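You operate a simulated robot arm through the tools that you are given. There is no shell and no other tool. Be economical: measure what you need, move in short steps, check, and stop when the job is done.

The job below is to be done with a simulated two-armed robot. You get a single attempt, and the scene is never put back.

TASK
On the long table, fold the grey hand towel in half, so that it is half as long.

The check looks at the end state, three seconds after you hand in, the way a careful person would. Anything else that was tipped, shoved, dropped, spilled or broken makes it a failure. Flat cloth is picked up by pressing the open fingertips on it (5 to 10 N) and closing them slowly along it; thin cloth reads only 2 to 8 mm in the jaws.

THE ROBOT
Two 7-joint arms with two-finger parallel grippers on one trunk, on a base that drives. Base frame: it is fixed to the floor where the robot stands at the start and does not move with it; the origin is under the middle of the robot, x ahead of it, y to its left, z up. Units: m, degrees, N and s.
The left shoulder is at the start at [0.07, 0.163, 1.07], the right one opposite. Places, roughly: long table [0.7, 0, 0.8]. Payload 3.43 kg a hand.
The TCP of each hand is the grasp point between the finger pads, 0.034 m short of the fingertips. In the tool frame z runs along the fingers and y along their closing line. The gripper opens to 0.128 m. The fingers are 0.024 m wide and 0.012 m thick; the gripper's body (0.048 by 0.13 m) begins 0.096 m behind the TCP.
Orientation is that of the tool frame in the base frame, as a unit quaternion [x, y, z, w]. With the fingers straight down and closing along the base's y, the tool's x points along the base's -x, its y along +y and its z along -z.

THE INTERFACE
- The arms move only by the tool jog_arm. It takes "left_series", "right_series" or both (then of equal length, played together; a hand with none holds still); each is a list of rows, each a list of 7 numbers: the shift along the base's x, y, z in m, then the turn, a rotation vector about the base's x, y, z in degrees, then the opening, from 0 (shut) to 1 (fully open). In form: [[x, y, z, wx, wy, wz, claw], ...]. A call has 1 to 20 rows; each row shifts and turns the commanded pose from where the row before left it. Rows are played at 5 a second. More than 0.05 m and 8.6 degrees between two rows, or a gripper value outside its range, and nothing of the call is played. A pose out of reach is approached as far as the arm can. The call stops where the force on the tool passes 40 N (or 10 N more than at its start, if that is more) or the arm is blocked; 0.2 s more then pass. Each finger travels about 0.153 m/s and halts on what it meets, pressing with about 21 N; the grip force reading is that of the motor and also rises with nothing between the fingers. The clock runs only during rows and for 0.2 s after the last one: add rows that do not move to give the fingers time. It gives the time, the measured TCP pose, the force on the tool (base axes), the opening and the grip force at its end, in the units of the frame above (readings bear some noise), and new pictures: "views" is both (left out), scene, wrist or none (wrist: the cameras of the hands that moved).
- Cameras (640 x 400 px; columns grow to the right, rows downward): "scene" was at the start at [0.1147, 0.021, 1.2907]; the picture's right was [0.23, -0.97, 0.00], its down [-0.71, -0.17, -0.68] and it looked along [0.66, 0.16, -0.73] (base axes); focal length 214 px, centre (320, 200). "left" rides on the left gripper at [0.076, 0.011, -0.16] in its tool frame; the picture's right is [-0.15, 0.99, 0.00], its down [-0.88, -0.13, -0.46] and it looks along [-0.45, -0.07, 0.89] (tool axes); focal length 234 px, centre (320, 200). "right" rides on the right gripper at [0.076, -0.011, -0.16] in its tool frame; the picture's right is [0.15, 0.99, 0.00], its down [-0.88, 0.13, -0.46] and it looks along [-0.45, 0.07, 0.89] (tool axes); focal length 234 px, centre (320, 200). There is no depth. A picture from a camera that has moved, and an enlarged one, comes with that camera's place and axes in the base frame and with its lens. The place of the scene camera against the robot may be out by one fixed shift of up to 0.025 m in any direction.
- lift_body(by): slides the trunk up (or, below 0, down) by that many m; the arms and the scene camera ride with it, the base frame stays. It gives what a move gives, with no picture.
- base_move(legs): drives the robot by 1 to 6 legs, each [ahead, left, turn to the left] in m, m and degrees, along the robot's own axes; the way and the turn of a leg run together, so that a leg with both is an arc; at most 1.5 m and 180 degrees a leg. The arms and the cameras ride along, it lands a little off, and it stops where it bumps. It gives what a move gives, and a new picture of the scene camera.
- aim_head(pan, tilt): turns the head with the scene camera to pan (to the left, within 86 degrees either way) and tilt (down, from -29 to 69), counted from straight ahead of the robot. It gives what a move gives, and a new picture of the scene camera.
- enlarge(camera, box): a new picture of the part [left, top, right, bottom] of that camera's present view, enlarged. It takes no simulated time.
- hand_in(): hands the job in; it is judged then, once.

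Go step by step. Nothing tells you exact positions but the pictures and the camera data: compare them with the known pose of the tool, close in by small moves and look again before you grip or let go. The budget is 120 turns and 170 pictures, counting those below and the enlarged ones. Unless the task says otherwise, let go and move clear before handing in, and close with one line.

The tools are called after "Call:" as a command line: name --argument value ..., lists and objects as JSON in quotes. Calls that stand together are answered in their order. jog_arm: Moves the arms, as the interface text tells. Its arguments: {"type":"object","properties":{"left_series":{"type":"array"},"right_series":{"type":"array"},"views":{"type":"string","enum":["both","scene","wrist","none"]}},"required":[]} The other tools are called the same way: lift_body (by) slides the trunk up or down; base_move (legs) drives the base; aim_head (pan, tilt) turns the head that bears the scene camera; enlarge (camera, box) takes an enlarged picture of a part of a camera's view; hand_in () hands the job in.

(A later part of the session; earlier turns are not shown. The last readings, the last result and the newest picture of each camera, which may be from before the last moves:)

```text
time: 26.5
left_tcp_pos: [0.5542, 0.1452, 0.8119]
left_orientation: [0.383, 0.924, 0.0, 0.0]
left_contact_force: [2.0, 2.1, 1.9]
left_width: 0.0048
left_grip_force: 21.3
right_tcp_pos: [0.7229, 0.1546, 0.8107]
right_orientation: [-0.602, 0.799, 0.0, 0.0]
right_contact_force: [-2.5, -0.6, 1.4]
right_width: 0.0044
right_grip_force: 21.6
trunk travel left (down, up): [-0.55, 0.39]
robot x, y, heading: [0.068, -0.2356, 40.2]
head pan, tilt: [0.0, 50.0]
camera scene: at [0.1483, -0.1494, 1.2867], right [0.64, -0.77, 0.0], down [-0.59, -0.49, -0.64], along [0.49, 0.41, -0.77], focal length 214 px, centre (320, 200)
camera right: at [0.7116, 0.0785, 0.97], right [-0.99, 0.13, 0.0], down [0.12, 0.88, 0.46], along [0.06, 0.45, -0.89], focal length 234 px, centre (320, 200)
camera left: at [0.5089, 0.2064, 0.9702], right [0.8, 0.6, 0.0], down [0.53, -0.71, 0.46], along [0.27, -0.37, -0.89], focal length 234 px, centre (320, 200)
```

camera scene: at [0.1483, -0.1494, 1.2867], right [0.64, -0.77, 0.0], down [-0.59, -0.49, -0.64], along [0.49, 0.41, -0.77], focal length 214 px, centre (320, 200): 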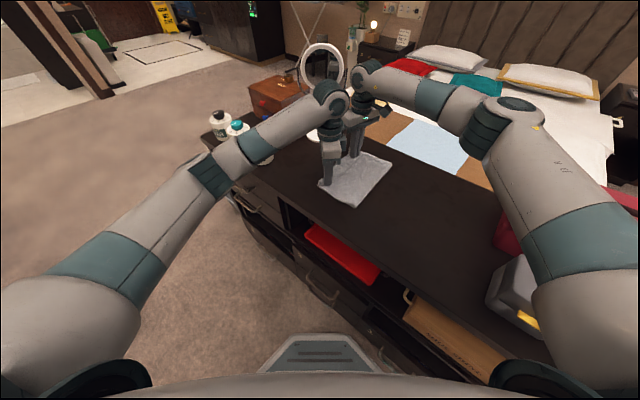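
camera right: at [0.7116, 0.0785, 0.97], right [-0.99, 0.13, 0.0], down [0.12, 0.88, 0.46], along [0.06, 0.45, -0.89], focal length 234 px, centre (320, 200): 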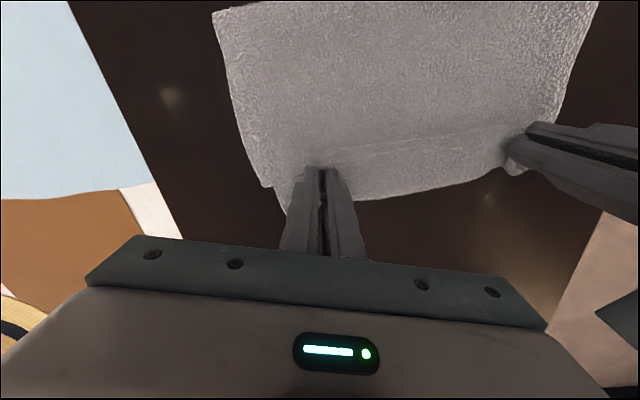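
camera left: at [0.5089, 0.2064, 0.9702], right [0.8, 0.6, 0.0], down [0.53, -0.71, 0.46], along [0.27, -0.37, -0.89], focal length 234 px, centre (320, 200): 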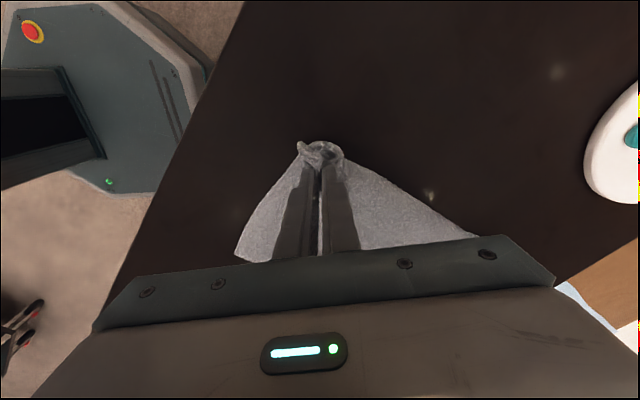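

The tips now point outward and everything sits over the left edge. I'll lower the last few millimetres, open gently and lift clear.

Call:
jog_arm --left_series '[[0, 0, -0.007, 0, 0, 0, 0], [0, 0, 0, 0, 0, 0, 0.1], [0, 0, 0, 0, 0, 0, 0.25], [0, 0, 0, 0, 0, 0, 0.3], [0, 0, 0.02, 0, 0, 0, 0.3], [0, 0, 0.04, 0, 0, 0, 0.3], [0, 0, 0.045, 0, 0, 0, 0.3], [0, 0, 0.04, 0, 0, 0, 0.3]]' --right_series '[[0, 0, -0.007, 0, 0, 0, 0], [0, 0, 0, 0, 0, 0, 0.1], [0, 0, 0, 0, 0, 0, 0.25], [0, 0, 0, 0, 0, 0, 0.3], [0, 0, 0.02, 0, 0, 0, 0.3], [0, 0, 0.04, 0, 0, 0, 0.3], [0, 0, 0.045, 0, 0, 0, 0.3], [0, 0, 0.04, 0, 0, 0, 0.3]]'

```text
time: 28.3
left_tcp_pos: [0.5511, 0.1423, 0.9522]
left_orientation: [0.383, 0.924, 0.0, 0.0]
left_contact_force: [-0.1, 0.2, 0.4]
left_width: 0.0384
left_grip_force: 0.1
right_tcp_pos: [0.7218, 0.1525, 0.9468]
right_orientation: [-0.602, 0.798, -0.001, 0.001]
right_contact_force: [0.2, -0.1, 0.3]
right_width: 0.0385
right_grip_force: 0.1
trunk travel left (down, up): [-0.55, 0.39]
robot x, y, heading: [0.0634, -0.23, 39.9]
head pan, tilt: [0.0, 50.0]
camera scene: at [0.1473, -0.1502, 1.2866], right [0.64, -0.77, 0.0], down [-0.59, -0.49, -0.64], along [0.49, 0.41, -0.77], focal length 214 px, centre (320, 200)
camera right: at [0.7114, 0.077, 1.1073], right [-0.99, 0.13, 0.0], down [0.12, 0.88, 0.46], along [0.06, 0.45, -0.89], focal length 234 px, centre (320, 200)
camera left: at [0.5067, 0.2039, 1.1104], right [0.8, 0.6, 0.0], down [0.53, -0.71, 0.46], along [0.27, -0.37, -0.89], focal length 234 px, centre (320, 200)
```

scene: 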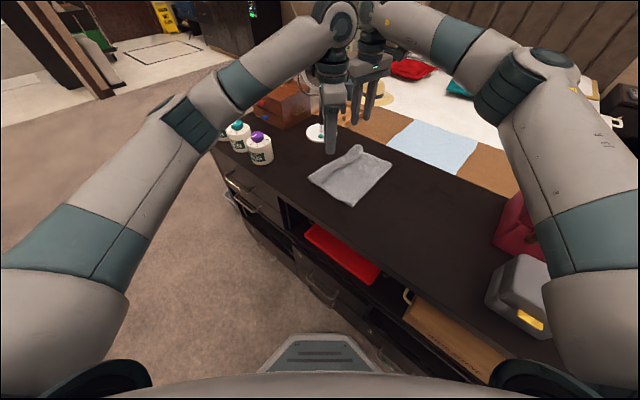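
right: 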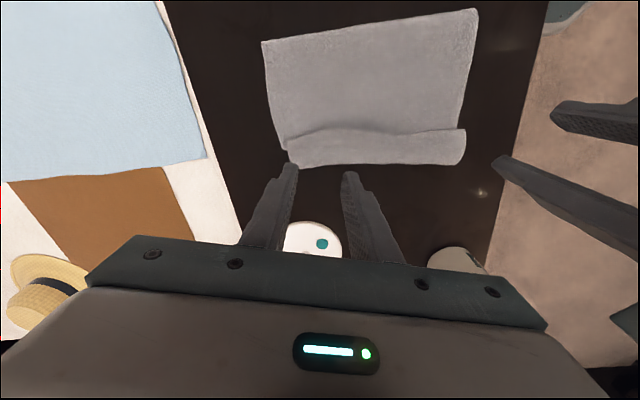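
left: 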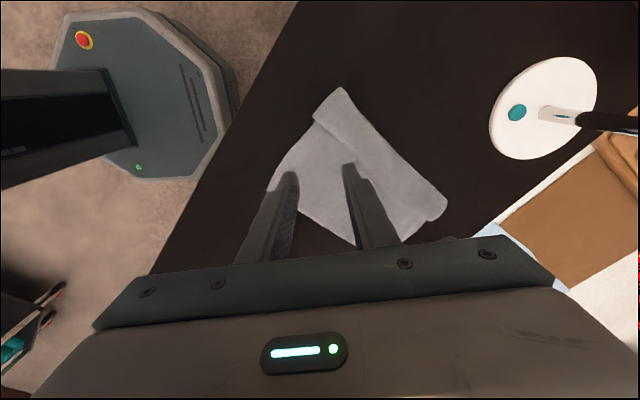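

Both hands released; there seems to be a rim or step near the left edge. I'll take an enlarged look.

Call:
enlarge --camera "right" --box '[240, 0, 500, 180]'

Call:
enlarge --camera "scene" --box '[290, 130, 420, 220]'

```text
2.22 times, centred on (370, 90) of right
camera zoom: at [0.7114, 0.077, 1.1073], right [-0.99, 0.13, 0.0], down [0.12, 0.88, 0.46], along [0.06, 0.45, -0.89], focal length 520 px, centre (209, 444)
```

zoom: 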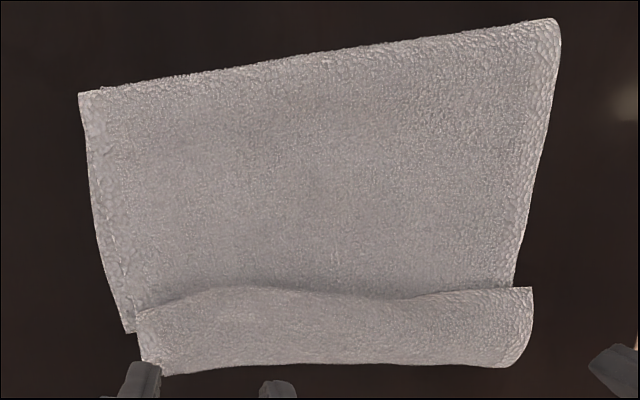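

```text
4.44 times, centred on (355, 175) of scene
camera zoom: at [0.1473, -0.1502, 1.2866], right [0.64, -0.77, 0.0], down [-0.59, -0.49, -0.64], along [0.49, 0.41, -0.77], focal length 953 px, centre (164, 311)
```

zoom: 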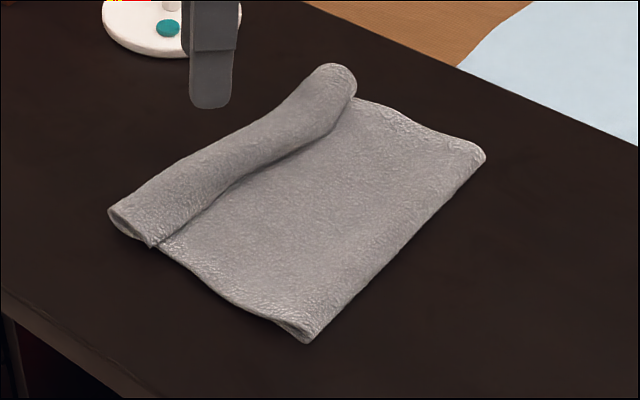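

The top layer's free rim (about 4.5 cm) has curled back over itself along the left edge, so the fold needs tidying. I'll turn both hands so they close along y, tilt them slightly so the inner finger is lower, and hover over the rim to pinch its free edge.

Call:
jog_arm --left_series '[[0, 0, 0, 0, 0, 8.5, 0.3], [0, 0, 0, 0, 0, 8.5, 0.3], [0, 0, 0, 0, 0, 8.5, 0.3], [0, 0, 0, 0, 0, 8.5, 0.3], [0, 0, 0, 0, 0, 8.5, 0.3], [0.006, 0.01, 0, 0, 0, 2.6, 0.3], [0.006, 0.01, 0, 0, 0, 0, 0.3], [0.006, 0.01, 0, 0, 0, 0, 0.24], [0, 0, -0.04, 0, 0, 0, 0.24], [0, 0, -0.03, 8, 0, 0, 0.24], [0, 0, 0, 0, 0, 0, 0.24]]' --right_series '[[0, 0, 0, 0, 0, -8.5, 0.3], [0, 0, 0, 0, 0, -8.5, 0.3], [0, 0, 0, 0, 0, -8.5, 0.3], [0, 0, 0, 0, 0, -8.5, 0.3], [0, 0, 0, 0, 0, -8.5, 0.3], [0, 0, 0, 0, 0, -8.5, 0.3], [0, 0, 0, 0, 0, -8.5, 0.3], [0, 0.008, 0, 0, 0, -8.5, 0.24], [0, 0, -0.04, 0, 0, -6, 0.24], [0, 0, -0.03, 8, 0, 0, 0.24], [0, 0, 0, 0, 0, 0, 0.24]]'

```text
time: 30.7
left_tcp_pos: [0.5715, 0.1776, 0.8783]
left_orientation: [-0.002, 0.998, 0.069, -0.001]
left_contact_force: [-1.0, 0.0, 0.2]
left_width: 0.031
left_grip_force: 0.0
right_tcp_pos: [0.7191, 0.1645, 0.8774]
right_orientation: [-0.001, 0.998, 0.069, 0.0]
right_contact_force: [-0.2, -0.5, 0.0]
right_width: 0.0308
right_grip_force: 0.1
trunk travel left (down, up): [-0.55, 0.39]
robot x, y, heading: [0.0649, -0.2347, 40.2]
head pan, tilt: [0.0, 50.0]
camera scene: at [0.1477, -0.1477, 1.2866], right [0.64, -0.77, 0.0], down [-0.59, -0.49, -0.64], along [0.49, 0.41, -0.77], focal length 214 px, centre (320, 200)
camera right: at [0.6432, 0.1315, 1.0336], right [-0.15, 0.98, 0.14], down [0.88, 0.07, 0.47], along [0.45, 0.19, -0.87], focal length 234 px, centre (320, 200)
camera left: at [0.496, 0.166, 1.0375], right [0.14, 0.98, 0.14], down [0.88, -0.19, 0.43], along [0.45, 0.06, -0.89], focal length 234 px, centre (320, 200)
```

scene: 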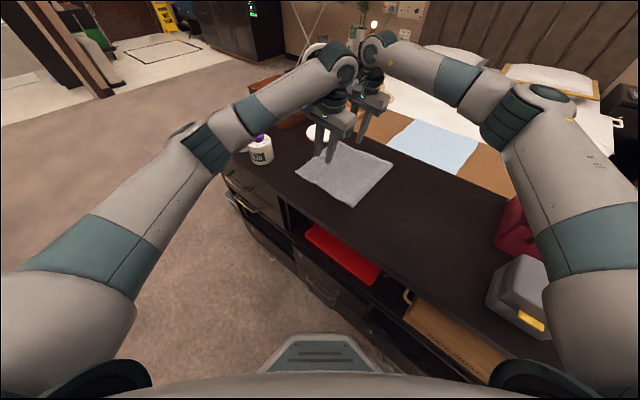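
right: 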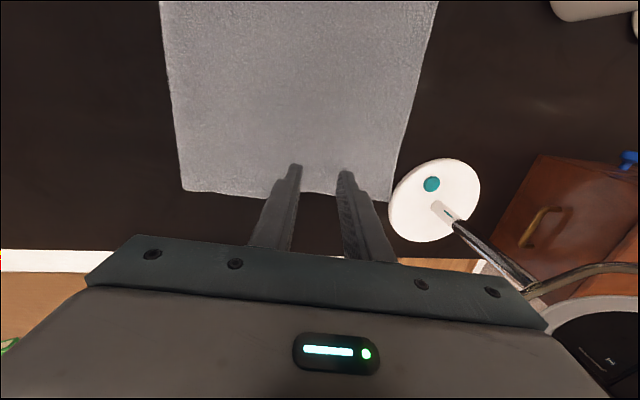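
left: 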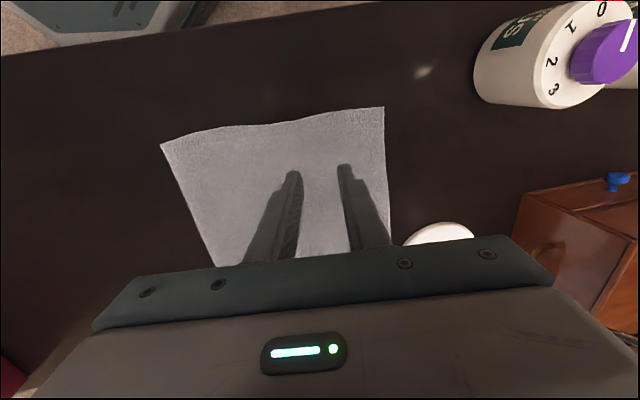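

The rim has sprung open by itself and the towel now looks flat. I'll raise the hands and inspect.

Call:
jog_arm --left_series '[[0, 0, 0.04, -8, 0, 0, 0.24], [0, 0, 0.045, 0, 0, 0, 0.24], [-0.03, 0.03, 0.02, 0, 0, 0, 0.24], [-0.03, 0.03, 0, 0, 0, 0, 0.24], [0, 0, 0, 0, 0, 0, 0.24]]' --right_series '[[0, 0, 0.04, -8, 0, 0, 0.24], [0, 0, 0.045, 0, 0, 0, 0.24], [0, -0.045, 0, 0, 0, 0, 0.24], [0, -0.045, 0, 0, 0, 0, 0.24], [0, 0, 0, 0, 0, 0, 0.24]]'

Call:
enlarge --camera "scene" --box '[280, 130, 410, 220]'

Call:
enlarge --camera "left" --box '[100, 40, 420, 240]'

```text
time: 31.9
left_tcp_pos: [0.5116, 0.2336, 0.9826]
left_orientation: [-0.001, 1.0, -0.002, -0.001]
left_contact_force: [0.3, 0.7, 0.6]
left_width: 0.0308
left_grip_force: 0.0
right_tcp_pos: [0.7203, 0.0728, 0.9621]
right_orientation: [0.0, 1.0, -0.001, -0.002]
right_contact_force: [-0.4, 0.5, 1.2]
right_width: 0.0307
right_grip_force: 0.1
trunk travel left (down, up): [-0.55, 0.39]
robot x, y, heading: [0.0658, -0.2364, 40.0]
head pan, tilt: [0.0, 50.0]
camera scene: at [0.1496, -0.1489, 1.2864], right [0.64, -0.77, 0.0], down [-0.59, -0.49, -0.64], along [0.49, 0.41, -0.77], focal length 214 px, centre (320, 200)
camera right: at [0.6446, 0.0619, 1.1213], right [-0.15, 0.99, 0.0], down [0.88, 0.13, 0.45], along [0.45, 0.07, -0.89], focal length 234 px, centre (320, 200)
camera left: at [0.4367, 0.2447, 1.1419], right [0.15, 0.99, 0.0], down [0.88, -0.13, 0.45], along [0.45, -0.07, -0.89], focal length 234 px, centre (320, 200)
```

scene: 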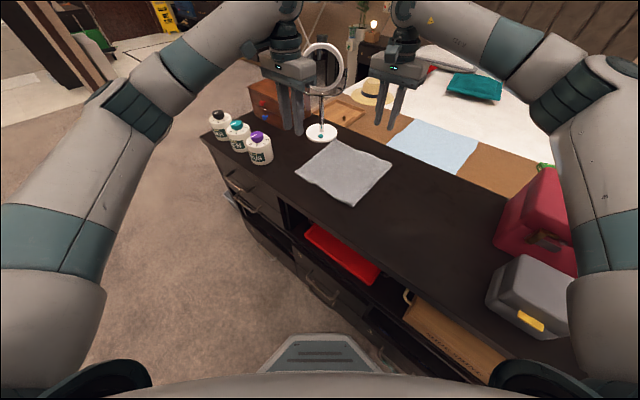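
right: 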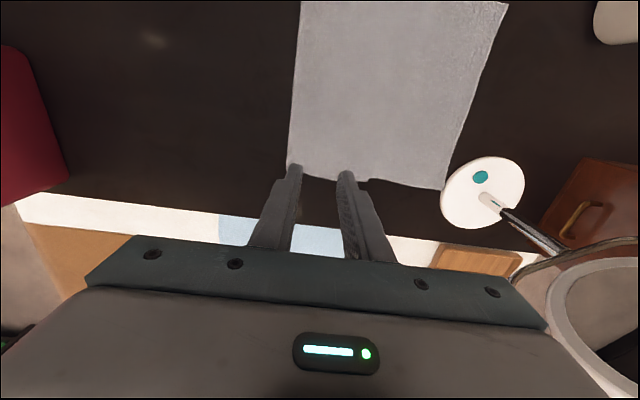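
left: 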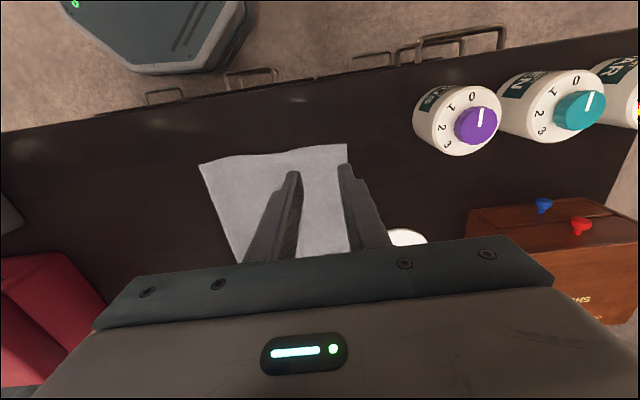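

```text
4.44 times, centred on (345, 175) of scene
camera zoom: at [0.1496, -0.1489, 1.2864], right [0.64, -0.77, 0.0], down [-0.59, -0.49, -0.64], along [0.49, 0.41, -0.77], focal length 953 px, centre (209, 311)
```

zoom: 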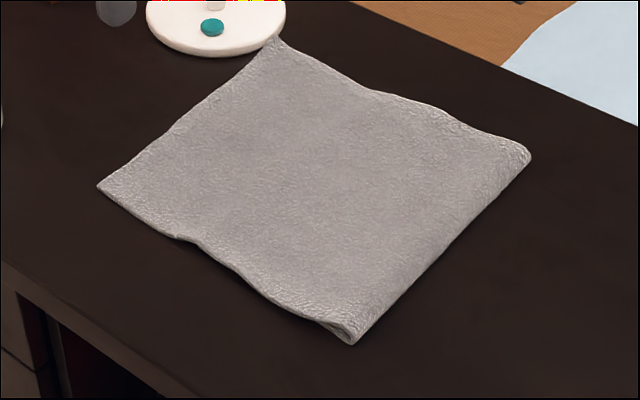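

```text
2.00 times, centred on (260, 140) of left
camera zoom: at [0.4367, 0.2447, 1.1419], right [0.15, 0.99, 0.0], down [0.88, -0.13, 0.45], along [0.45, -0.07, -0.89], focal length 468 px, centre (440, 320)
```

zoom: 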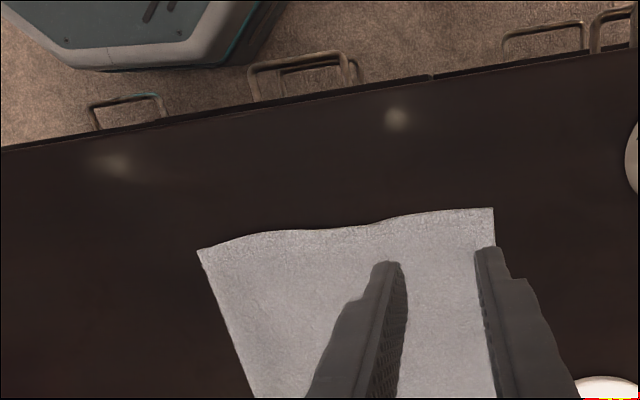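

The rim opened flat, but the fold is uneven: crease at y ≈ 0.02, top edge at about (0.535, 0.273)–(0.772, 0.29), while the bottom edge is still near y ≈ 0.175, hidden beneath. I'll re-grip the top edge, which overhangs onto bare table, and bring it back about 10 cm; first a small base shift for reach.

Call:
base_move --legs '[[0.038, 0.046, 0]]'

Call:
jog_arm --left_series '[[0.02, -0.005, 0, 0, 0, 0, 0.24], [0.02, -0.005, 0, 0, 0, 0, 0.24], [0.02, -0.005, 0, 0, 0, 0, 0.24], [0, -0.005, -0.03, 0, 0, 0, 0.24], [0, 0, -0.03, 0, 0, 0, 0.24], [0, 0, -0.03, 0, 0, 0, 0.24], [0, 0, -0.025, 0, 0, 0, 0.24], [0, 0, 0, 0, 0, 0, 0.24], [0, 0, 0, 0, 0, 0, 0.24], [0, 0, 0, 0, 0, 0, 0.24], [0, 0, 0, 0, 0, 0, 0.24], [0, 0, 0, 0, 0, 0, 0.24]]' --right_series '[[0, 0, 0, 0, 0, 8.5, 0.24], [0, 0, 0, 0, 0, 8.5, 0.24], [0, 0, 0, 0, 0, 8.5, 0.24], [0, 0, 0, 0, 0, 8.5, 0.24], [0, 0, 0, 0, 0, 8.5, 0.24], [0, 0, 0, 0, 0, 8.5, 0.24], [0, 0, 0, 0, 0, 8.5, 0.24], [-0.01, 0.033, 0, 0, 0, 8.5, 0.24], [-0.01, 0.033, 0, 0, 0, 5, 0.24], [-0.01, 0.033, 0, 0, 0, 0, 0.24], [-0.01, 0.033, -0.01, 0, 0, 0, 0.24], [0, 0, -0.04, 0, 0, 0, 0.24]]'

```text
time: 32.9
left_tcp_pos: [0.513, 0.2931, 0.9823]
left_orientation: [0.0, 1.0, 0.0, 0.0]
left_contact_force: [0.0, 0.0, 0.1]
left_width: 0.0307
left_grip_force: 0.0
right_tcp_pos: [0.7211, 0.1332, 0.9625]
right_orientation: [0.0, 1.0, -0.001, 0.0]
right_contact_force: [0.4, 0.6, 0.5]
right_width: 0.0309
right_grip_force: 0.1
trunk travel left (down, up): [-0.55, 0.39]
robot x, y, heading: [0.0648, -0.1756, 40.0]
head pan, tilt: [0.0, 50.0]
camera scene: at [0.1496, -0.089, 1.2865], right [0.64, -0.77, 0.0], down [-0.59, -0.49, -0.64], along [0.49, 0.41, -0.77], focal length 214 px, centre (320, 200)
```

scene: 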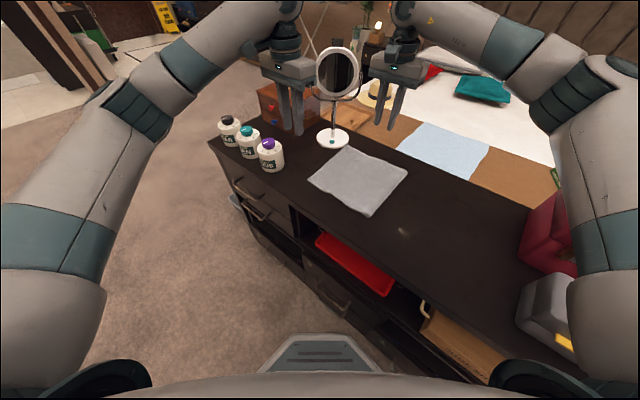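

```text
time: 35.5
left_tcp_pos: [0.5734, 0.2712, 0.8678]
left_orientation: [0.0, 1.0, 0.0, 0.0]
left_contact_force: [0.0, 0.0, 0.1]
left_width: 0.0311
left_grip_force: 0.0
right_tcp_pos: [0.6839, 0.2631, 0.9096]
right_orientation: [-0.594, 0.804, 0.0, -0.001]
right_contact_force: [0.4, -1.0, 0.4]
right_width: 0.0306
right_grip_force: 0.1
trunk travel left (down, up): [-0.55, 0.39]
robot x, y, heading: [0.066, -0.1734, 39.9]
head pan, tilt: [0.0, 50.0]
camera scene: at [0.1512, -0.0906, 1.2865], right [0.64, -0.77, 0.0], down [-0.59, -0.49, -0.64], along [0.49, 0.41, -0.77], focal length 214 px, centre (320, 200)
camera right: at [0.672, 0.1873, 1.07], right [-0.99, 0.15, 0.0], down [0.13, 0.88, 0.46], along [0.07, 0.45, -0.89], focal length 234 px, centre (320, 200)
camera left: at [0.4982, 0.2837, 1.0268], right [0.15, 0.99, 0.0], down [0.88, -0.13, 0.45], along [0.45, -0.07, -0.89], focal length 234 px, centre (320, 200)
```

scene: 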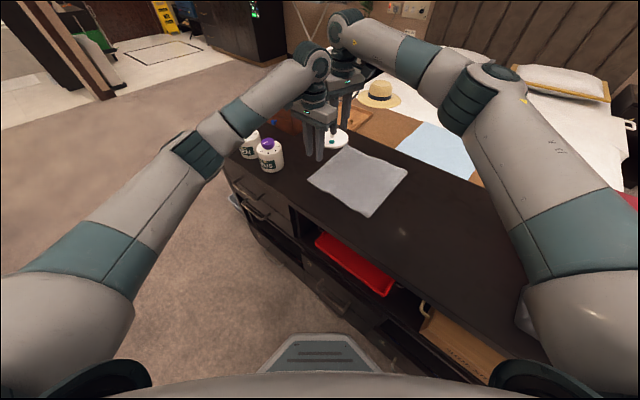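
right: 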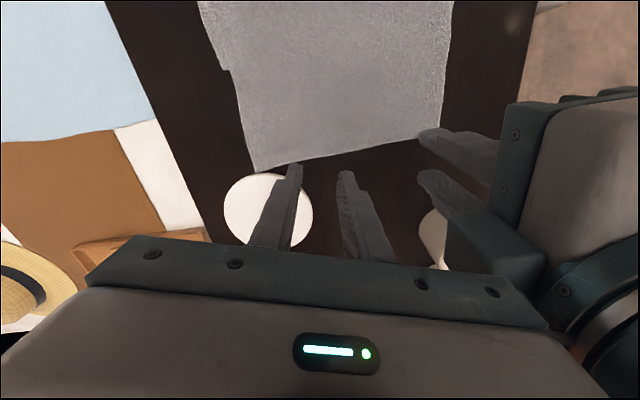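
left: 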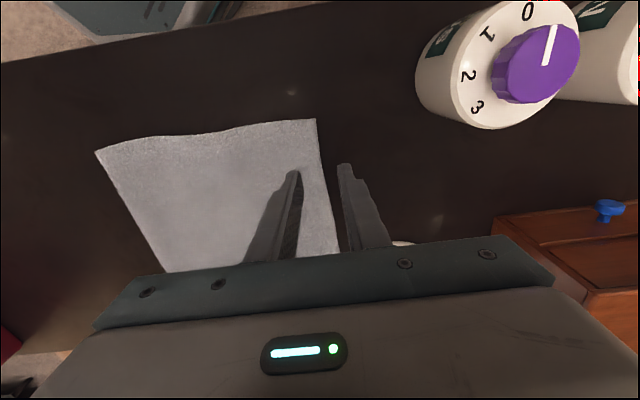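

The left fingers straddle the top edge, and the right hand needs to go about 12 mm further out. The bottom layer's edge shows as a step at y ≈ 0.16. Lowering both to contact.

Call:
jog_arm --left_series '[[0, 0, 0, 0, 0, 0, 0.24], [0, 0, -0.02, 0, 0, 0, 0.24], [0, 0, -0.03, 0, 0, 0, 0.24], [0, 0, -0.016, 0, 0, 0, 0.24], [0, 0, -0.004, 0, 0, 0, 0.24], [0, 0, -0.001, 0, 0, 0, 0.24], [0, 0, 0, 0, 0, 0, 0.24]]' --right_series '[[0.005, 0.012, -0.02, 0, 0, 0, 0.24], [0, 0, -0.035, 0, 0, 0, 0.24], [0, 0, -0.03, 0, 0, 0, 0.24], [0, 0, -0.022, 0, 0, 0, 0.24], [0, 0, -0.004, 0, 0, 0, 0.24], [0, 0, -0.002, 0, 0, 0, 0.24], [0, 0, 0, 0, 0, 0, 0.24]]' --views "wrist"

```text
time: 37.1
left_tcp_pos: [0.5735, 0.2726, 0.7982]
left_orientation: [0.0, 1.0, 0.0, -0.001]
left_contact_force: [0.0, -0.5, 3.5]
left_width: 0.0306
left_grip_force: 0.0
right_tcp_pos: [0.6859, 0.2762, 0.7985]
right_orientation: [-0.594, 0.804, 0.001, 0.0]
right_contact_force: [0.0, 0.6, 0.6]
right_width: 0.0307
right_grip_force: 0.1
trunk travel left (down, up): [-0.55, 0.39]
robot x, y, heading: [0.0655, -0.172, 40.1]
head pan, tilt: [0.0, 50.0]
camera right: at [0.6743, 0.2002, 0.9583], right [-0.99, 0.15, 0.0], down [0.13, 0.88, 0.46], along [0.07, 0.45, -0.89], focal length 234 px, centre (320, 200)
camera left: at [0.4971, 0.283, 0.9568], right [0.15, 0.99, 0.0], down [0.88, -0.13, 0.46], along [0.45, -0.07, -0.89], focal length 234 px, centre (320, 200)
```

right: 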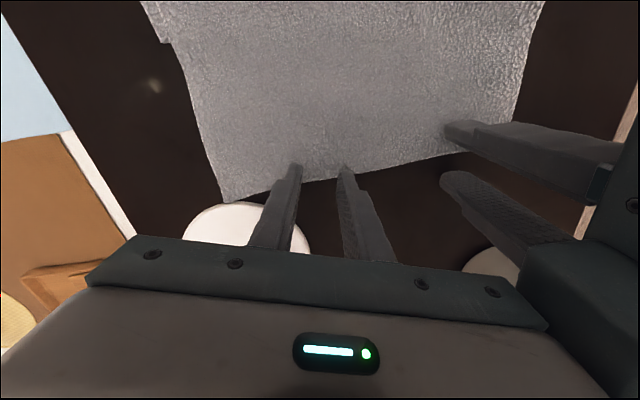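
left: 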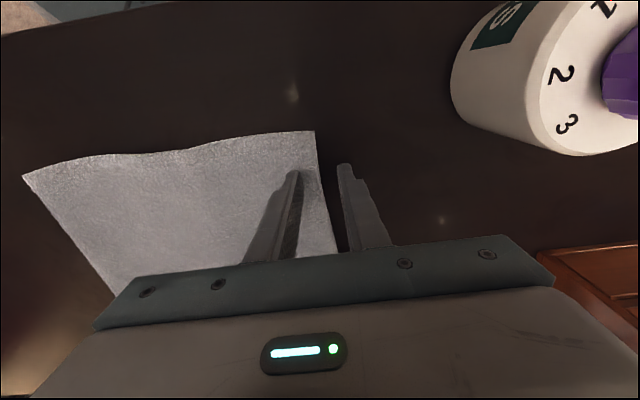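

Both are well placed. I'll press the right hand slightly more and close slowly, then lift 3 cm to check.

Call:
jog_arm --left_series '[[0, 0, -0.0005, 0, 0, 0, 0.24], [0, 0, 0, 0, 0, 0, 0.2], [0, 0, 0, 0, 0, 0, 0.16], [0, 0, 0, 0, 0, 0, 0.12], [0, 0, 0, 0, 0, 0, 0.08], [0, 0, 0, 0, 0, 0, 0.04], [0, 0, 0, 0, 0, 0, 0], [0, 0, 0, 0, 0, 0, 0], [0, 0, 0, 0, 0, 0, 0], [0, -0.003, 0.015, 0, 0, 0, 0], [0, -0.005, 0.015, 0, 0, 0, 0]]' --right_series '[[0, 0, -0.002, 0, 0, 0, 0.24], [0, 0, 0, 0, 0, 0, 0.2], [0, 0, 0, 0, 0, 0, 0.16], [0, 0, 0, 0, 0, 0, 0.12], [0, 0, 0, 0, 0, 0, 0.08], [0, 0, 0, 0, 0, 0, 0.04], [0, 0, 0, 0, 0, 0, 0], [0, 0, 0, 0, 0, 0, 0], [0, 0, 0, 0, 0, 0, 0], [0, -0.003, 0.015, 0, 0, 0, 0], [0, -0.005, 0.015, 0, 0, 0, 0]]'

```text
time: 39.5
left_tcp_pos: [0.5723, 0.2639, 0.8281]
left_orientation: [0.0, 1.0, 0.0, 0.0]
left_contact_force: [-1.1, 1.0, 0.1]
left_width: 0.0024
left_grip_force: 21.4
right_tcp_pos: [0.6875, 0.2679, 0.8268]
right_orientation: [-0.594, 0.804, -0.002, -0.001]
right_contact_force: [2.0, -1.3, -1.6]
right_width: 0.0042
right_grip_force: 20.6
trunk travel left (down, up): [-0.55, 0.39]
robot x, y, heading: [0.0642, -0.1734, 40.0]
head pan, tilt: [0.0, 50.0]
camera scene: at [0.1492, -0.0906, 1.2865], right [0.64, -0.77, 0.0], down [-0.59, -0.49, -0.64], along [0.49, 0.41, -0.77], focal length 214 px, centre (320, 200)
camera right: at [0.675, 0.1922, 0.9859], right [-0.99, 0.15, 0.0], down [0.13, 0.88, 0.46], along [0.07, 0.45, -0.89], focal length 234 px, centre (320, 200)
camera left: at [0.4979, 0.2739, 0.9867], right [0.15, 0.99, 0.0], down [0.88, -0.13, 0.46], along [0.45, -0.07, -0.89], focal length 234 px, centre (320, 200)
```

scene: 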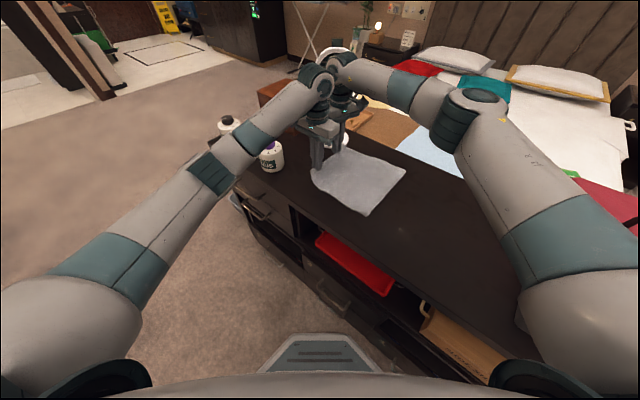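
right: 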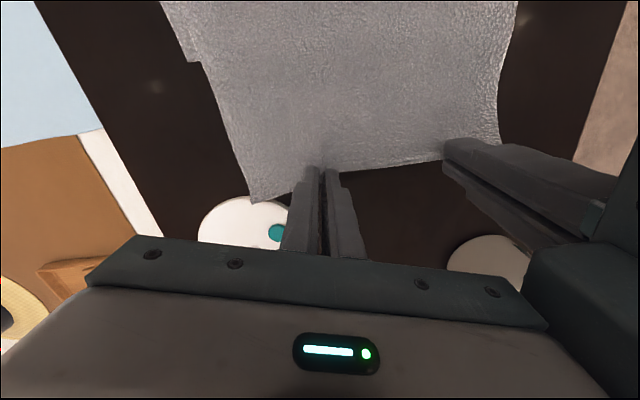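
left: 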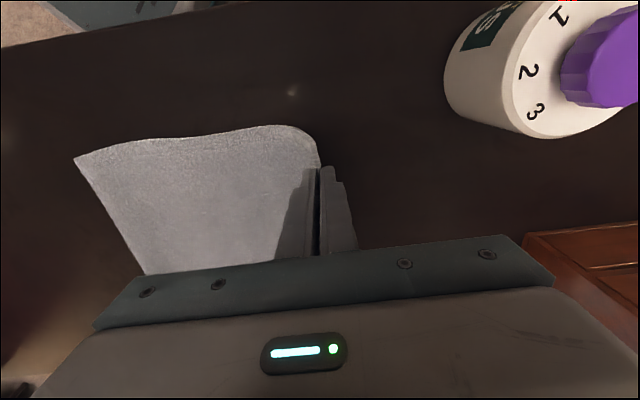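

Both hands now hold the very edge. I'll lift the top layer and carry it back toward −y (partly with the base), so the cloth unrolls to where the crease should be.

Call:
jog_arm --left_series '[[0, -0.015, 0.035, 0, 0, 0, 0], [0, -0.02, 0.035, 0, 0, 0, 0], [0, -0.025, 0.025, 0, 0, 0, 0], [0, -0.03, 0.02, 0, 0, 0, 0]]' --right_series '[[0, -0.015, 0.035, 0, 0, 0, 0], [0, -0.02, 0.035, 0, 0, 0, 0], [0, -0.025, 0.025, 0, 0, 0, 0], [0, -0.03, 0.02, 0, 0, 0, 0]]' --views "none"

Call:
base_move --legs '[[-0.129, -0.153, 0]]'

```text
time: 40.5
left_tcp_pos: [0.5731, 0.1702, 0.9415]
left_orientation: [-0.001, 1.0, 0.001, 0.0]
left_contact_force: [-13.9, 3.9, 5.3]
left_width: 0.0025
left_grip_force: 20.8
right_tcp_pos: [0.6864, 0.1774, 0.9426]
right_orientation: [-0.595, 0.804, 0.001, 0.0]
right_contact_force: [13.9, -4.2, -5.3]
right_width: 0.0041
right_grip_force: 20.9
trunk travel left (down, up): [-0.55, 0.39]
robot x, y, heading: [0.063, -0.1732, 40.1]
head pan, tilt: [0.0, 50.0]
```

```text
time: 42.1
left_tcp_pos: [0.572, -0.0331, 0.9422]
left_orientation: [0.0, 1.0, 0.0, 0.0]
left_contact_force: [-14.9, 1.7, 2.0]
left_width: 0.0024
left_grip_force: 21.1
right_tcp_pos: [0.6845, -0.0257, 0.9423]
right_orientation: [-0.595, 0.804, 0.0, 0.0]
right_contact_force: [13.9, -1.9, -1.6]
right_width: 0.0042
right_grip_force: 20.9
trunk travel left (down, up): [-0.55, 0.39]
robot x, y, heading: [0.0641, -0.3795, 40.4]
head pan, tilt: [0.0, 50.0]
camera scene: at [0.1483, -0.2945, 1.2866], right [0.64, -0.77, 0.0], down [-0.59, -0.49, -0.64], along [0.49, 0.41, -0.77], focal length 214 px, centre (320, 200)
```

scene: 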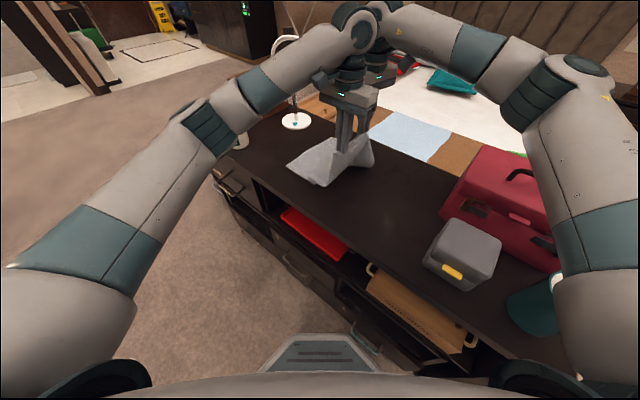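

The hands push against each other (±14 N in x): the right gripper body touches the left one. I'll separate them slightly and look.

Call:
jog_arm --left_series '[[-0.006, 0, 0, 0, 0, 0, 0], [-0.004, 0, 0, 0, 0, 0, 0], [0, 0, 0, 0, 0, 0, 0]]' --right_series '[[0.006, 0, 0, 0, 0, 0, 0], [0.004, 0, 0, 0, 0, 0, 0], [0, 0, 0, 0, 0, 0, 0]]'

```text
time: 42.9
left_tcp_pos: [0.5625, -0.0326, 0.9413]
left_orientation: [-0.001, 1.0, -0.001, 0.0]
left_contact_force: [17.9, 0.4, 0.0]
left_width: 0.0027
left_grip_force: 20.4
right_tcp_pos: [0.6945, -0.0231, 0.9422]
right_orientation: [-0.595, 0.804, 0.0, 0.0]
right_contact_force: [-17.2, 0.3, 0.8]
right_width: 0.0037
right_grip_force: 21.4
trunk travel left (down, up): [-0.55, 0.39]
robot x, y, heading: [0.0635, -0.3807, 40.0]
head pan, tilt: [0.0, 50.0]
camera scene: at [0.1485, -0.2936, 1.2865], right [0.64, -0.77, 0.0], down [-0.59, -0.49, -0.64], along [0.49, 0.41, -0.77], focal length 214 px, centre (320, 200)
camera right: at [0.6836, -0.1001, 1.1011], right [-0.99, 0.15, 0.0], down [0.13, 0.88, 0.46], along [0.07, 0.45, -0.89], focal length 234 px, centre (320, 200)
camera left: at [0.4872, -0.0208, 1.0999], right [0.15, 0.99, 0.0], down [0.88, -0.13, 0.46], along [0.45, -0.07, -0.89], focal length 234 px, centre (320, 200)
```

scene: 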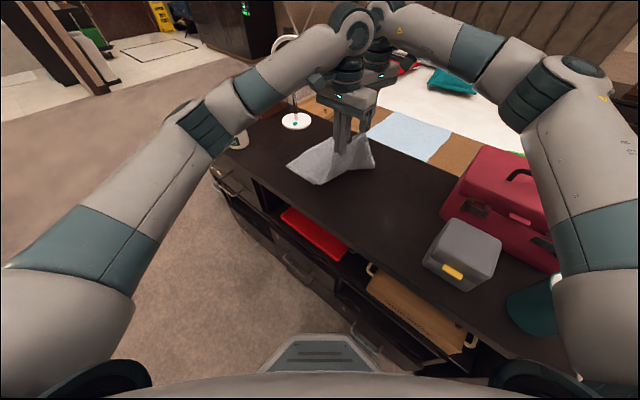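
right: 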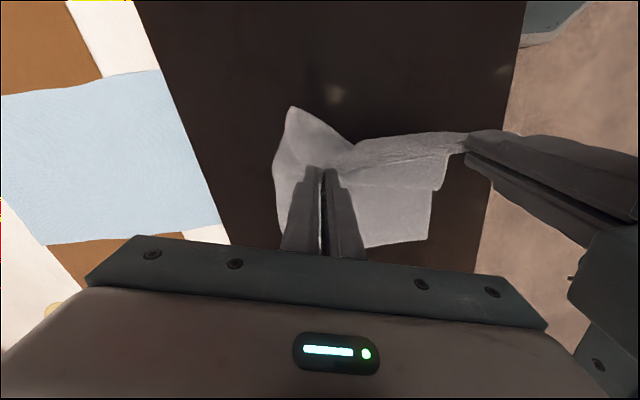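
left: 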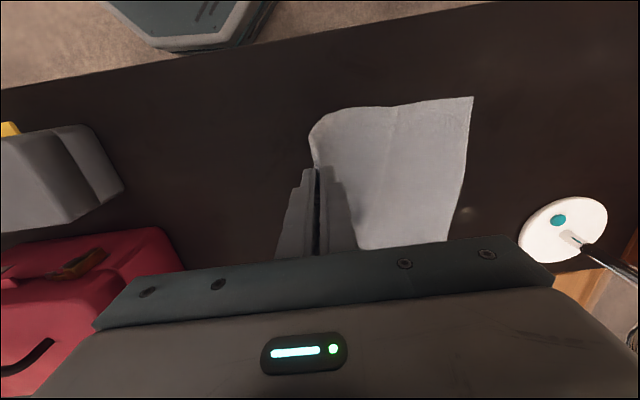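

Now the cloth is taut between the hands, so I'll ease back halfway and yaw the right hand to give clearance, moving on toward −y and down so the cloth lies out past the fold line.

Call:
jog_arm --left_series '[[0.003, 0, 0, 0, 0, 0, 0], [0.002, -0.01, 0, 0, 0, 0, 0], [0, -0.01, -0.01, 0, 0, 0, 0], [0, -0.015, -0.01, 0, 0, 0, 0], [0, -0.015, -0.01, 0, 0, 0, 0], [0, 0, 0, 0, 0, 0, 0]]' --right_series '[[-0.003, 0, 0, 0, 0, -8.5, 0], [-0.002, -0.01, 0, 0, 0, -8.5, 0], [0, -0.01, -0.01, 0, 0, -8.5, 0], [0, -0.015, -0.01, 0, 0, 0, 0], [0, -0.015, -0.01, 0, 0, 0, 0], [0, 0, 0, 0, 0, 0, 0]]'

```text
time: 44.3
left_tcp_pos: [0.5651, -0.0812, 0.9097]
left_orientation: [0.0, 1.0, -0.001, 0.0]
left_contact_force: [1.4, 0.3, 0.0]
left_width: 0.0026
left_grip_force: 20.6
right_tcp_pos: [0.691, -0.075, 0.912]
right_orientation: [-0.402, 0.916, 0.0, 0.0]
right_contact_force: [-1.1, 0.7, -0.4]
right_width: 0.0029
right_grip_force: 21.5
trunk travel left (down, up): [-0.55, 0.39]
robot x, y, heading: [0.0619, -0.3791, 39.8]
head pan, tilt: [0.0, 50.0]
camera scene: at [0.148, -0.2934, 1.2866], right [0.64, -0.77, 0.0], down [-0.59, -0.49, -0.64], along [0.49, 0.41, -0.77], focal length 214 px, centre (320, 200)
camera right: at [0.6471, -0.1381, 1.0715], right [-0.83, 0.56, 0.0], down [0.5, 0.74, 0.46], along [0.26, 0.38, -0.89], focal length 234 px, centre (320, 200)
camera left: at [0.4904, -0.0702, 1.0689], right [0.15, 0.99, 0.0], down [0.88, -0.13, 0.46], along [0.45, -0.07, -0.89], focal length 234 px, centre (320, 200)
```

scene: 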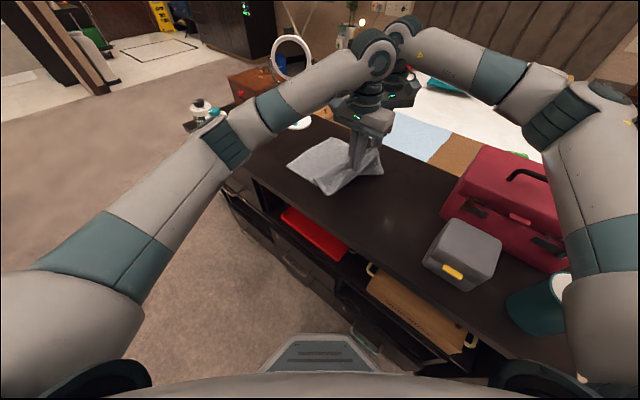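
right: 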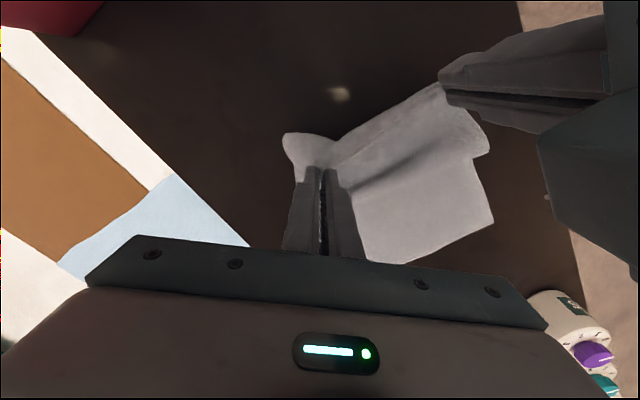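
left: 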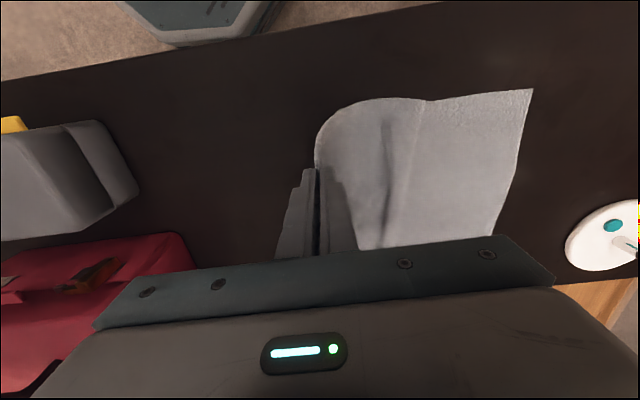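

Forces are gone and the cloth is open. I'll lay it nearly flat again (hands to y ≈ −0.18, low) so the fold can be redone cleanly with these edge grips.

Call:
base_move --legs '[[-0.052, -0.061, 0]]'

Call:
jog_arm --left_series '[[0, -0.006, -0.025, 0, 0, 0, 0], [0, -0.007, -0.025, 0, 0, 0, 0], [0, -0.007, -0.025, 0, 0, 0, 0], [0, 0, 0, 0, 0, 0, 0]]' --right_series '[[0, -0.006, -0.025, 0, 0, 0, 0], [0, -0.007, -0.025, 0, 0, 0, 0], [0, -0.007, -0.025, 0, 0, 0, 0], [0, 0, 0, 0, 0, 0, 0]]'

```text
time: 45.4
left_tcp_pos: [0.5655, -0.1619, 0.9098]
left_orientation: [0.0, 1.0, 0.0, 0.0]
left_contact_force: [1.1, -0.7, 0.1]
left_width: 0.0026
left_grip_force: 20.9
right_tcp_pos: [0.6909, -0.1552, 0.9125]
right_orientation: [-0.403, 0.915, 0.0, 0.0]
right_contact_force: [-1.4, -0.5, -0.8]
right_width: 0.003
right_grip_force: 22.0
trunk travel left (down, up): [-0.55, 0.39]
robot x, y, heading: [0.064, -0.4566, 40.0]
head pan, tilt: [0.0, 50.0]
camera scene: at [0.1481, -0.3745, 1.2866], right [0.64, -0.77, 0.0], down [-0.59, -0.49, -0.64], along [0.49, 0.41, -0.77], focal length 214 px, centre (320, 200)
```

scene: 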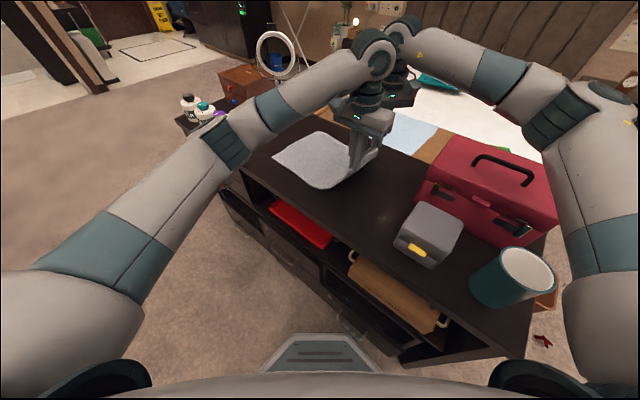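

```text
time: 46.4
left_tcp_pos: [0.5644, -0.1821, 0.8364]
left_orientation: [-0.001, 1.0, 0.0, -0.001]
left_contact_force: [1.8, 0.9, -0.3]
left_width: 0.0025
left_grip_force: 21.7
right_tcp_pos: [0.6916, -0.1741, 0.8372]
right_orientation: [-0.403, 0.915, 0.0, -0.001]
right_contact_force: [-1.5, -0.4, -0.1]
right_width: 0.0028
right_grip_force: 20.5
trunk travel left (down, up): [-0.55, 0.39]
robot x, y, heading: [0.0627, -0.4588, 40.2]
head pan, tilt: [0.0, 50.0]
camera scene: at [0.1474, -0.3733, 1.2866], right [0.64, -0.77, 0.0], down [-0.59, -0.49, -0.64], along [0.49, 0.41, -0.77], focal length 214 px, centre (320, 200)
camera right: at [0.6468, -0.2377, 0.9965], right [-0.83, 0.56, 0.0], down [0.5, 0.74, 0.46], along [0.26, 0.38, -0.89], focal length 234 px, centre (320, 200)
camera left: at [0.4888, -0.1705, 0.9959], right [0.15, 0.99, 0.0], down [0.88, -0.13, 0.46], along [0.45, -0.07, -0.89], focal length 234 px, centre (320, 200)
```

scene: 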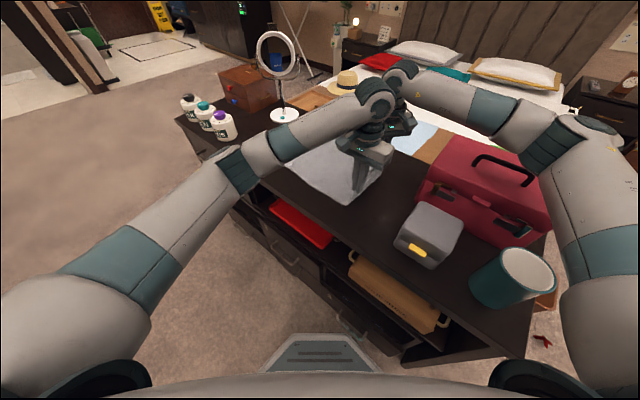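
right: 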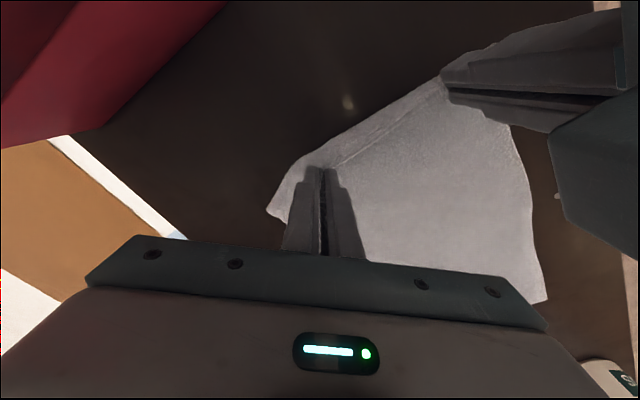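
left: 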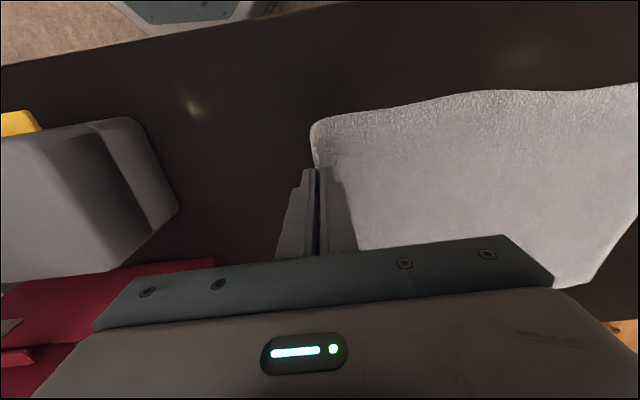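

The towel is nearly flat with firm edge grips. Now I'll redo the arc: arms up and over to y ≈ −0.06, the base +0.15, then arms down onto the bottom edge at y ≈ 0.16.

Call:
jog_arm --left_series '[[0, 0.01, 0.03, 0, 0, 0, 0], [0, 0.025, 0.03, 0, 0, 0, 0], [0, 0.03, 0.025, 0, 0, 0, 0], [0, 0.03, 0.015, 0, 0, 0, 0], [0, 0.025, 0.005, 0, 0, 0, 0]]' --right_series '[[0, 0.01, 0.03, 0, 0, 0, 0], [0, 0.025, 0.03, 0, 0, 0, 0], [0, 0.03, 0.025, 0, 0, 0, 0], [0, 0.03, 0.015, 0, 0, 0, 0], [0, 0.025, 0.005, 0, 0, 0, 0]]' --views "none"

Call:
base_move --legs '[[0.09, 0.107, 0]]'

```text
time: 47.6
left_tcp_pos: [0.5656, -0.0585, 0.939]
left_orientation: [0.0, 1.0, -0.001, 0.0]
left_contact_force: [1.2, 0.7, 0.6]
left_width: 0.0024
left_grip_force: 21.1
right_tcp_pos: [0.6926, -0.0538, 0.9427]
right_orientation: [-0.403, 0.915, 0.0, 0.0]
right_contact_force: [-1.7, -0.7, 0.3]
right_width: 0.0027
right_grip_force: 20.7
trunk travel left (down, up): [-0.55, 0.39]
robot x, y, heading: [0.0638, -0.4591, 40.1]
head pan, tilt: [0.0, 50.0]
```

```text
time: 48.9
left_tcp_pos: [0.5683, 0.079, 0.9403]
left_orientation: [0.001, 1.0, -0.001, 0.001]
left_contact_force: [1.9, 0.6, -0.6]
left_width: 0.0023
left_grip_force: 21.3
right_tcp_pos: [0.6945, 0.084, 0.9439]
right_orientation: [-0.402, 0.916, 0.0, 0.0]
right_contact_force: [-1.3, 0.2, -0.4]
right_width: 0.0027
right_grip_force: 21.4
trunk travel left (down, up): [-0.55, 0.39]
robot x, y, heading: [0.0642, -0.3191, 40.1]
head pan, tilt: [0.0, 50.0]
camera scene: at [0.1491, -0.2332, 1.2865], right [0.64, -0.77, 0.0], down [-0.59, -0.49, -0.64], along [0.49, 0.41, -0.77], focal length 214 px, centre (320, 200)
```

scene: 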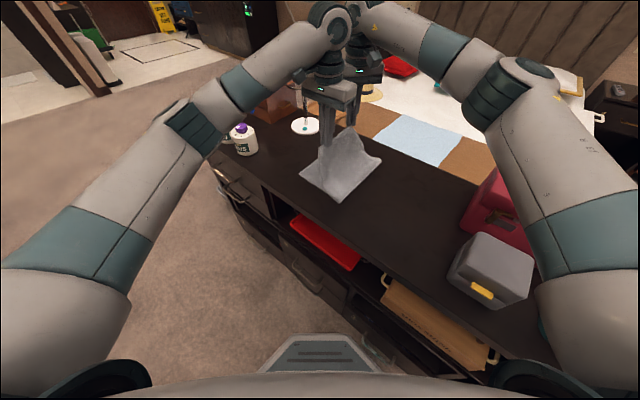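

Going well. I'll lower most of the way and look at the bottom edge.

Call:
jog_arm --left_series '[[-0.004, 0.015, -0.025, 0, 0, 0, 0], [-0.004, 0.02, -0.03, 0, 0, 0, 0], [-0.003, 0.02, -0.03, 0, 0, 0, 0], [0, 0, 0, 0, 0, 0, 0]]' --right_series '[[-0.004, 0.015, -0.025, 0, 0, 0, 0], [-0.004, 0.02, -0.03, 0, 0, 0, 0], [-0.003, 0.015, -0.033, 0, 0, 0, 0], [0, 0, 0, 0, 0, 0, 0]]'

```text
time: 49.9
left_tcp_pos: [0.5583, 0.1308, 0.856]
left_orientation: [0.001, 1.0, -0.001, 0.0]
left_contact_force: [2.4, -0.2, 0.2]
left_width: 0.0028
left_grip_force: 21.3
right_tcp_pos: [0.6843, 0.1318, 0.8564]
right_orientation: [-0.401, 0.916, 0.001, -0.001]
right_contact_force: [-1.9, -0.1, -0.1]
right_width: 0.003
right_grip_force: 21.1
trunk travel left (down, up): [-0.55, 0.39]
robot x, y, heading: [0.0606, -0.3183, 40.0]
head pan, tilt: [0.0, 50.0]
camera scene: at [0.1489, -0.2347, 1.2867], right [0.64, -0.77, 0.0], down [-0.59, -0.49, -0.64], along [0.49, 0.41, -0.77], focal length 214 px, centre (320, 200)
camera right: at [0.6402, 0.0677, 1.0155], right [-0.83, 0.56, 0.0], down [0.5, 0.74, 0.46], along [0.26, 0.38, -0.89], focal length 234 px, centre (320, 200)
camera left: at [0.4832, 0.1416, 1.0148], right [0.15, 0.99, 0.0], down [0.88, -0.13, 0.46], along [0.45, -0.07, -0.89], focal length 234 px, centre (320, 200)
```

scene: 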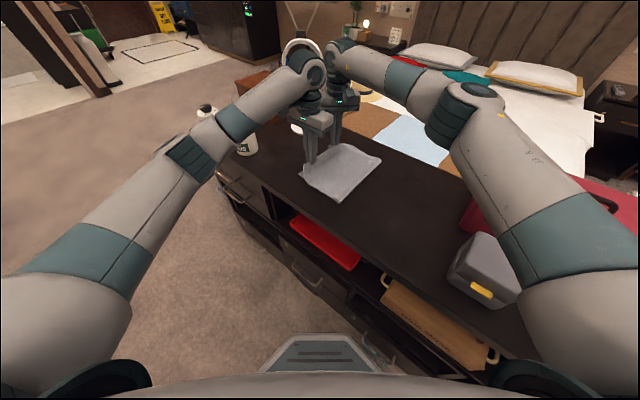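
right: 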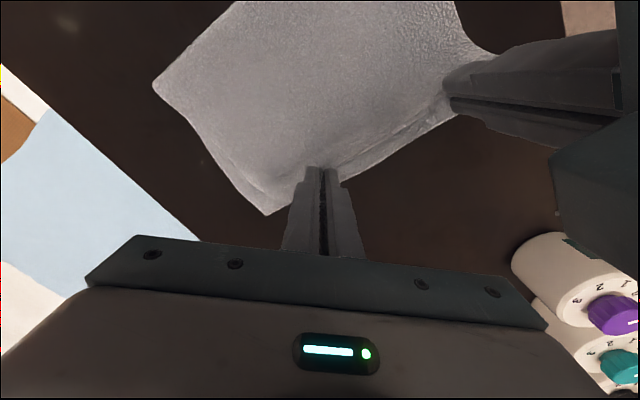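
left: 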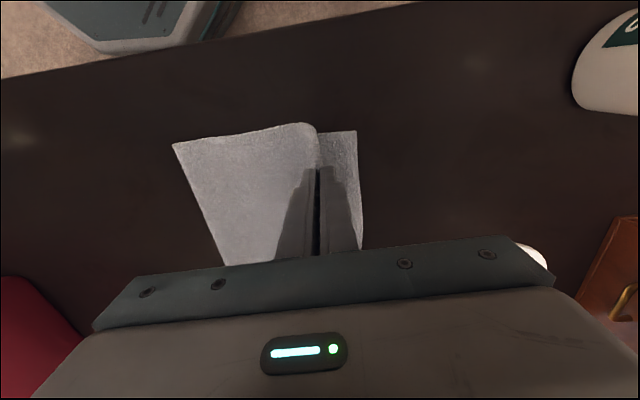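

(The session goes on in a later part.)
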